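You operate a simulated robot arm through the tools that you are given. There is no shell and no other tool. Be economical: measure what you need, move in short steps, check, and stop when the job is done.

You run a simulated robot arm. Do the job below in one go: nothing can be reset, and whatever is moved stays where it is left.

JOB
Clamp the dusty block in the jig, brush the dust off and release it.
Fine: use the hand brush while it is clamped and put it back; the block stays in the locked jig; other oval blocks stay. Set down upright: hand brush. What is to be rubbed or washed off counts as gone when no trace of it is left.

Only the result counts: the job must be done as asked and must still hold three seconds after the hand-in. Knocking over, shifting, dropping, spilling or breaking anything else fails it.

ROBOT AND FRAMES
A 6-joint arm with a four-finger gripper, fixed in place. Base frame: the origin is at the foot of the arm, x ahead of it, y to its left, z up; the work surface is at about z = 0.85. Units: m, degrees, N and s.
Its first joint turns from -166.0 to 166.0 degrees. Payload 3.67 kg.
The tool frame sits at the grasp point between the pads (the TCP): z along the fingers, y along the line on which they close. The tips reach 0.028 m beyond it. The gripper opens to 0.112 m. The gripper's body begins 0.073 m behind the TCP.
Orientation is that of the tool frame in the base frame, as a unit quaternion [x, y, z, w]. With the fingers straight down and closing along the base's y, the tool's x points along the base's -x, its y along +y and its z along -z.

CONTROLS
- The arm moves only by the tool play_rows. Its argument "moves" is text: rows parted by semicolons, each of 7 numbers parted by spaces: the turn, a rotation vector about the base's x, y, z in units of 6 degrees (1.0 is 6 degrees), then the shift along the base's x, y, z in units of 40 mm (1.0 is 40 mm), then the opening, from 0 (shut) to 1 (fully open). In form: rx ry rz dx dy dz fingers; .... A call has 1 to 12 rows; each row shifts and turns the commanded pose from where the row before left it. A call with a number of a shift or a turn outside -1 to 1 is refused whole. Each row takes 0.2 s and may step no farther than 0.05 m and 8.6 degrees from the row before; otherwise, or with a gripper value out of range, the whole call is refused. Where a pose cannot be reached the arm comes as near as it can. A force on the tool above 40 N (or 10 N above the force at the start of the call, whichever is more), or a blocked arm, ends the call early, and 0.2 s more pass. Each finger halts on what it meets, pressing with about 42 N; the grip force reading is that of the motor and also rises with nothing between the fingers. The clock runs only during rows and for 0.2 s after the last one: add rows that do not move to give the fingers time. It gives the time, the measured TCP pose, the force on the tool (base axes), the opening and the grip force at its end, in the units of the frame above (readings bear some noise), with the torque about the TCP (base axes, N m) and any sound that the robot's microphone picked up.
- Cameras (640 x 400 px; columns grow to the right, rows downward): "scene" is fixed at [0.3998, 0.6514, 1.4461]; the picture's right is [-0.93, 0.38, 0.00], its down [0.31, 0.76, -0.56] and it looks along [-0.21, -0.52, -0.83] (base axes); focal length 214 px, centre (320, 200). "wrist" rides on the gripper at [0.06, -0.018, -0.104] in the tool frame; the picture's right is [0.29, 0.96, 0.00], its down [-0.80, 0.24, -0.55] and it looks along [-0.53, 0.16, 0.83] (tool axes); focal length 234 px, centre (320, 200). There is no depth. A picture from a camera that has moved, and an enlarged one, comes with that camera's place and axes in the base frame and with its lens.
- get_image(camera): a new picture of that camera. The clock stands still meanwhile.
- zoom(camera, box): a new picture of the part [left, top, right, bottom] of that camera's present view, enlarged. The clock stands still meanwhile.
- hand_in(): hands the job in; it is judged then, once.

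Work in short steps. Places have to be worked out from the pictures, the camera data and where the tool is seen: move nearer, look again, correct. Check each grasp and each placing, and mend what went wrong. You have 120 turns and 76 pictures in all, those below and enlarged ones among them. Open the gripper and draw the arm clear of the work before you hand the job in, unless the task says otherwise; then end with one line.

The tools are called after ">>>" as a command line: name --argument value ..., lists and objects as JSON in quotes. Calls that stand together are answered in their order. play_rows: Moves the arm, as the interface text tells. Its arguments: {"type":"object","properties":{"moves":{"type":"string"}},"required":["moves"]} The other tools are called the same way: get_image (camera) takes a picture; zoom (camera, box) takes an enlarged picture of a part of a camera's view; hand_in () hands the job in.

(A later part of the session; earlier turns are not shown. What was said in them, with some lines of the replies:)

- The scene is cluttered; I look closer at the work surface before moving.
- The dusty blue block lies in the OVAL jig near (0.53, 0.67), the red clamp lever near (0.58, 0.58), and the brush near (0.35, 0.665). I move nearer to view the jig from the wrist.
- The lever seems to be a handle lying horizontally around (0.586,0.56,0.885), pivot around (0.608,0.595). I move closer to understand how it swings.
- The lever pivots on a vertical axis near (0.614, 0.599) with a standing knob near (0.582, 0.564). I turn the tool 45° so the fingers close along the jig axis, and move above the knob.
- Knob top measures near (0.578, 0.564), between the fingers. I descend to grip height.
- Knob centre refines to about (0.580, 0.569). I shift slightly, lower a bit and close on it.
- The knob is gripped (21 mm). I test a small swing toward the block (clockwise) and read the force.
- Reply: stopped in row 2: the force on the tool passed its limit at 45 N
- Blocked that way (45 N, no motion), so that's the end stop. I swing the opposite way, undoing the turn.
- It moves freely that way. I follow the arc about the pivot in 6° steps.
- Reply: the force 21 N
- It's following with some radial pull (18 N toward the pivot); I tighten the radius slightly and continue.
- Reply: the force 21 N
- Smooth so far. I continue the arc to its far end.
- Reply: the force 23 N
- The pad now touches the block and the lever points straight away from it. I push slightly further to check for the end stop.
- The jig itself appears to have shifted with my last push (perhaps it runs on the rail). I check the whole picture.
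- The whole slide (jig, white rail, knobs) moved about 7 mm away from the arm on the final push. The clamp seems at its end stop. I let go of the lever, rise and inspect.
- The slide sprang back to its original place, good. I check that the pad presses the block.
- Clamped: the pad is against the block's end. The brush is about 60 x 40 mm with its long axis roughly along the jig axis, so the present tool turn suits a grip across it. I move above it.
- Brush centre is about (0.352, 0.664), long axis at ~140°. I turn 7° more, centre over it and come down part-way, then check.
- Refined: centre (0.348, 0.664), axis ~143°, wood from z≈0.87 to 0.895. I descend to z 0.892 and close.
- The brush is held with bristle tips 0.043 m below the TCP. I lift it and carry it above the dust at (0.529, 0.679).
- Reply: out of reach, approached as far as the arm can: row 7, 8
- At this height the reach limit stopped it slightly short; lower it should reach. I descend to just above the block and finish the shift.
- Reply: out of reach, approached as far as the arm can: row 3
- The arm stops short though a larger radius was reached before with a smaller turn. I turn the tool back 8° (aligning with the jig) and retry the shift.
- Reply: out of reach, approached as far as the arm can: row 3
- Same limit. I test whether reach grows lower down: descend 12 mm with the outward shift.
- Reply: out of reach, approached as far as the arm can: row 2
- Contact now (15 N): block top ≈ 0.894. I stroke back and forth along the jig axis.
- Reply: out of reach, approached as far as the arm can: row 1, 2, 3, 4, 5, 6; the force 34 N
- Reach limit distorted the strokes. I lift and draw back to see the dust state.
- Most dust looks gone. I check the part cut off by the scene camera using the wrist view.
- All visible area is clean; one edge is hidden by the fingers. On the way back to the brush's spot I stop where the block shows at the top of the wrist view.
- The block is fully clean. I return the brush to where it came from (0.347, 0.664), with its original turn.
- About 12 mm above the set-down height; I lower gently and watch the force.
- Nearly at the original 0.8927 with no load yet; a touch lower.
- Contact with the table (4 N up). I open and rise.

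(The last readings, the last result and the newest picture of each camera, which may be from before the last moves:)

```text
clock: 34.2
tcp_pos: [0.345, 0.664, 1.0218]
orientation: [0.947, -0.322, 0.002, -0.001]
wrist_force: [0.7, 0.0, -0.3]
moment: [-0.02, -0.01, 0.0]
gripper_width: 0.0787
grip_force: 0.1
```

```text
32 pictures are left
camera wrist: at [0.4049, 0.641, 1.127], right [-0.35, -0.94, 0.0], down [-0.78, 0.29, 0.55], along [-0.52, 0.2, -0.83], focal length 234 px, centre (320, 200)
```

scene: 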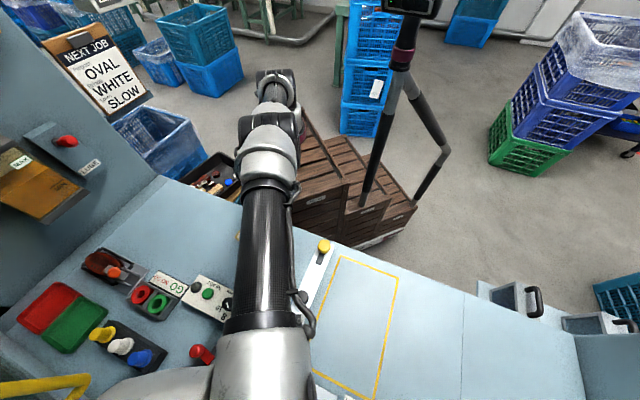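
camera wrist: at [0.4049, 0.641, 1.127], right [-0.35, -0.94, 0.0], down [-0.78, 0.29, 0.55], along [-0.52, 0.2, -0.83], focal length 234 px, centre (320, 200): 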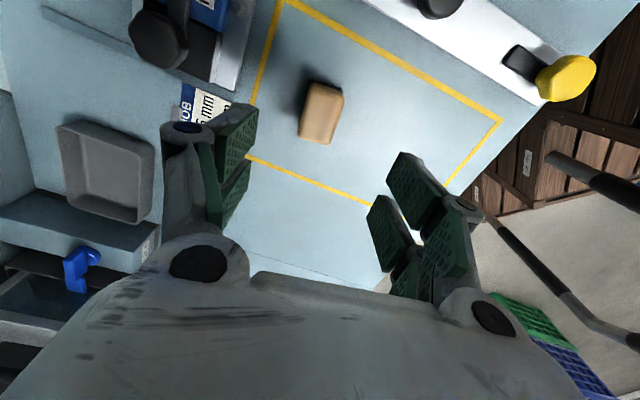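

Brush stands upright in its place. Next I return above the lever knob, now near (0.635, 0.565).

>>> play_rows --moves "0 0 -0.35 0.91 -0.31 0 0.45;0 0 -0.35 0.91 -0.31 0 0.45;0 0 -0.35 0.91 -0.31 0 0.45;0 0 -0.35 0.91 -0.31 0 0.45;0 0 -0.35 0.91 -0.31 0 0.45;0 0 -0.35 0.91 -0.31 0 0.45;0 0 -0.35 0.91 -0.31 -0.3 0.45;0 0 -0.35 0.91 -0.31 -0.3 0.45;0 0 0 0 0 0 0.45"

>>> get_image --camera "wrist"

>>> zoom --camera "scene" --box '[180, 220, 420, 400]'

```text
clock: 36.2
tcp_pos: [0.6378, 0.5627, 0.9966]
orientation: [0.89, -0.456, 0.002, -0.001]
wrist_force: [0.0, 0.1, -0.5]
moment: [-0.01, -0.01, -0.01]
gripper_width: 0.0505
grip_force: 0.1
```

```text
31 pictures are left
camera wrist: at [0.6883, 0.5254, 1.1009], right [-0.61, -0.79, 0.0], down [-0.66, 0.51, 0.55], along [-0.44, 0.34, -0.83], focal length 234 px, centre (320, 200)
```

wrist: 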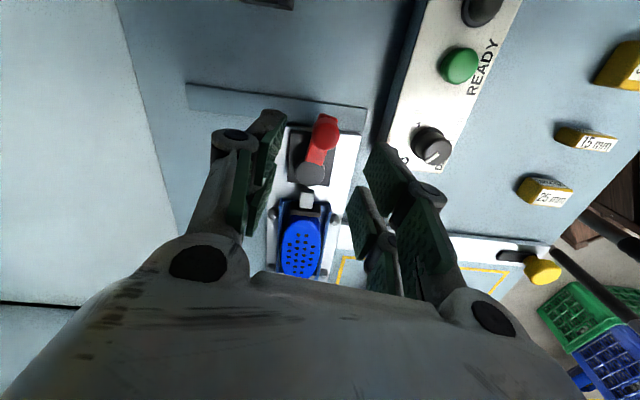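

```text
2.22 times, centred on (300, 310) of scene
camera zoom: at [0.3998, 0.6514, 1.4461], right [-0.93, 0.38, 0.0], down [0.31, 0.76, -0.56], along [-0.21, -0.52, -0.83], focal length 477 px, centre (364, -44)
```

zoom: 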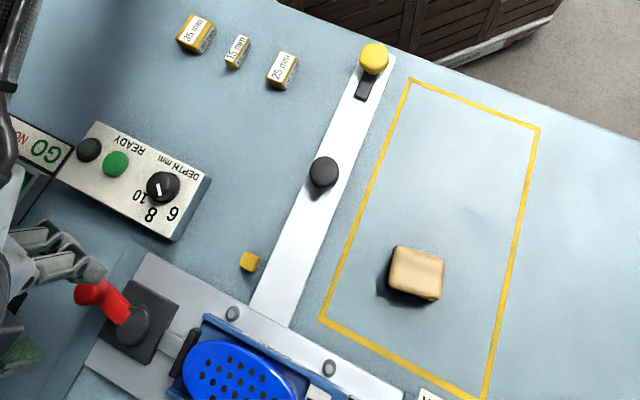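

Block clean, brush back as originally seen. I descend on the knob at (0.635, 0.564) and grip it.

>>> play_rows --moves "0 0 0 -0.07 0.03 -0.8 0.45;0 0 0 0 0 -0.8 0.45;0 0 0 0 0 -0.65 0.45;0 0 0 0 0 0 0.3;0 0 0 0 0 0 0.1;0 0 0 0 0 0 0;0 0 0 0 0 0 0"

>>> get_image --camera "wrist"

```text
clock: 37.8
tcp_pos: [0.6366, 0.5662, 0.9077]
orientation: [0.89, -0.456, 0.002, -0.001]
wrist_force: [-5.1, -1.3, -4.3]
moment: [0.08, 0.07, 0.05]
gripper_width: 0.0211
grip_force: 44.6
```

```text
29 pictures are left
camera wrist: at [0.6848, 0.5274, 1.0125], right [-0.61, -0.79, 0.0], down [-0.66, 0.51, 0.55], along [-0.44, 0.34, -0.83], focal length 234 px, centre (320, 200)
```

wrist: 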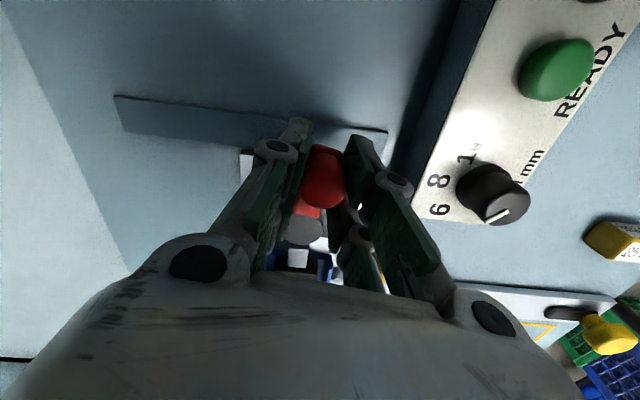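

Knob gripped. I swing it back clockwise along the arc about (0.612, 0.6015), first part.

>>> play_rows --moves "0 0 -1 -0.1 -0.0625 0 0;0 0 -1 -0.103 -0.048 0 0;0 0 -1 -0.105 -0.035 0 0;0 0 -1 -0.11 -0.025 0 0"

```text
clock: 38.8
tcp_pos: [0.6189, 0.5586, 0.9076]
orientation: [0.776, -0.631, 0.001, 0.0]
wrist_force: [-1.8, -3.6, -15.9]
moment: [0.18, 0.07, 0.1]
gripper_width: 0.0214
grip_force: 45.2
```

Following well. I continue the arc.

>>> play_rows --moves "0 0 -1 -0.1125 -0.012 -0.01 0;0 0 -1 -0.1125 -0.001 0 0;0 0 -1 -0.1125 0.012 0 0;0 0 -1 -0.11 0.022 0 0"

```text
clock: 39.8
tcp_pos: [0.6012, 0.5589, 0.9081]
orientation: [-0.627, 0.779, -0.002, -0.001]
wrist_force: [1.7, -10.7, -20.5]
moment: [-0.11, 0.03, -0.13]
gripper_width: 0.0214
grip_force: 44.3
```

>>> play_rows --moves "0 0 -1 -0.1075 0.025 -0.025 0;0 0 -1 -0.105 0.04 0 0;0 0 -1 -0.0975 0.05 0 0;0 0 -1 -0.0925 0.062 0 0"

>>> zoom --camera "scene" --box '[190, 310, 334, 400]'

```text
clock: 40.8
tcp_pos: [0.5853, 0.5677, 0.9072]
orientation: [-0.452, 0.892, -0.002, 0.0]
wrist_force: [0.4, -9.5, -4.3]
moment: [-0.02, -0.08, -0.25]
gripper_width: 0.0211
grip_force: 44.6
```

```text
4.44 times, centred on (262, 355) of scene
camera zoom: at [0.3998, 0.6514, 1.4461], right [-0.93, 0.38, 0.0], down [0.31, 0.76, -0.56], along [-0.21, -0.52, -0.83], focal length 953 px, centre (578, -489)
```

zoom: 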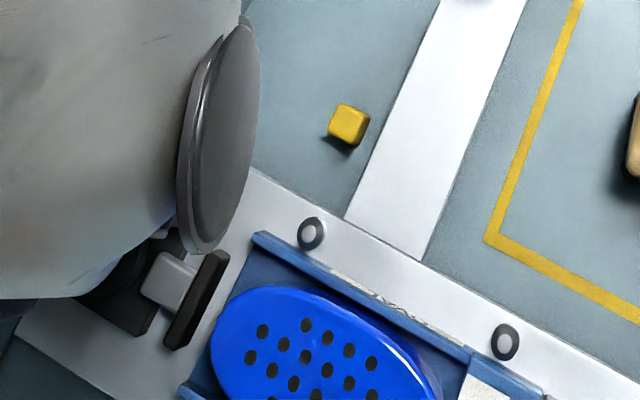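

Pad retracted, block free. I push the last few degrees to the stop position (0.581, 0.571).

>>> play_rows --moves "0 0 -0.9 -0.085 0.075 0 0;0 0 -0.2 -0.02 0.02 0 0;0 0 0 0 0 0 0"

```text
clock: 41.6
tcp_pos: [0.5829, 0.571, 0.908]
orientation: [-0.401, 0.916, -0.001, 0.0]
wrist_force: [4.7, -10.6, 10.4]
moment: [-0.18, 0.07, 0.34]
gripper_width: 0.021
grip_force: 45.2
```

>>> play_rows --moves "0 0 -0.2 -0.05 0.03 0 0;0 0 0 0 0 0 0"

```text
clock: 42.2
tcp_pos: [0.582, 0.5703, 0.9075]
orientation: [-0.39, 0.921, -0.003, 0.001]
wrist_force: [15.1, -20.4, 15.7]
moment: [-0.05, -0.15, 0.22]
gripper_width: 0.0214
grip_force: 45.0
```

The force rises at the stop: the lever is fully open. I let go, rise and draw the arm clear.

>>> play_rows --moves "0 0 0 0.02 -0.02 0 0.2;0 0 0 0 0 0 0.4;0 0 0 0 0 0 0.45;0 0 0 0 0 0.8 0.45;0 0 0 0 0 0.9 0.45;0 0 0 -0.5 -0.5 0.9 0.45;0 0 0 -0.8 -0.5 0.5 0.45;0 0 0 -0.8 -0.5 0.5 0.45;0 0 0 -0.8 -0.5 0.5 0.45;0 0 0 0 0 0 0.6"

>>> zoom --camera "scene" --box '[180, 220, 420, 400]'

>>> get_image --camera "wrist"

```text
clock: 44.4
tcp_pos: [0.4656, 0.4911, 1.0697]
orientation: [-0.39, 0.921, -0.002, 0.0]
wrist_force: [0.0, 0.1, -0.8]
moment: [0.01, 0.01, 0.0]
gripper_width: 0.0672
grip_force: 0.1
```

```text
2.22 times, centred on (300, 310) of scene
camera zoom: at [0.3998, 0.6514, 1.4461], right [-0.93, 0.38, 0.0], down [0.31, 0.76, -0.56], along [-0.21, -0.52, -0.83], focal length 477 px, centre (364, -44)
```

zoom: 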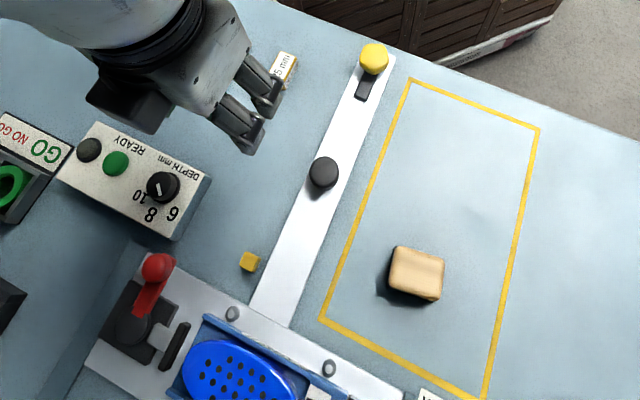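

```text
26 pictures are left
camera wrist: at [0.4369, 0.4364, 1.1746], right [-0.89, 0.46, 0.0], down [0.38, 0.74, 0.55], along [0.26, 0.49, -0.83], focal length 234 px, centre (320, 200)
```

wrist: 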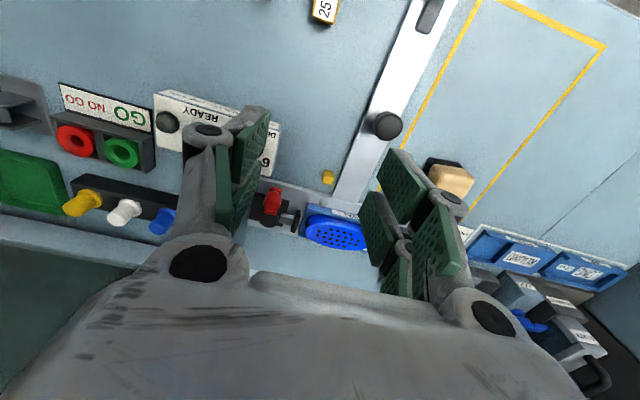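

Everything matches the starting layout: lever open, block clean in the jig, brush upright in place, slide in its home position. Handing in.

>>> play_rows --moves "0 0 0 -0.5 -0.3 0.5 1;0 0 0 0 0 0 1;0 0 0 0 0 0 1"

>>> hand_in

```text
clock: 45.2
tcp_pos: [0.4442, 0.4794, 1.0908]
orientation: [-0.391, 0.921, -0.002, 0.0]
wrist_force: [0.2, 0.2, -0.1]
moment: [-0.05, 0.05, -0.03]
gripper_width: 0.1118
grip_force: 0.2
```

```text
The job is handed in.
```

I clamped the dusty oval block, brushed it until no dust was visible and released the clamp; the block is still in the jig, whose lock I left alone, and the brush stands upright where it was.
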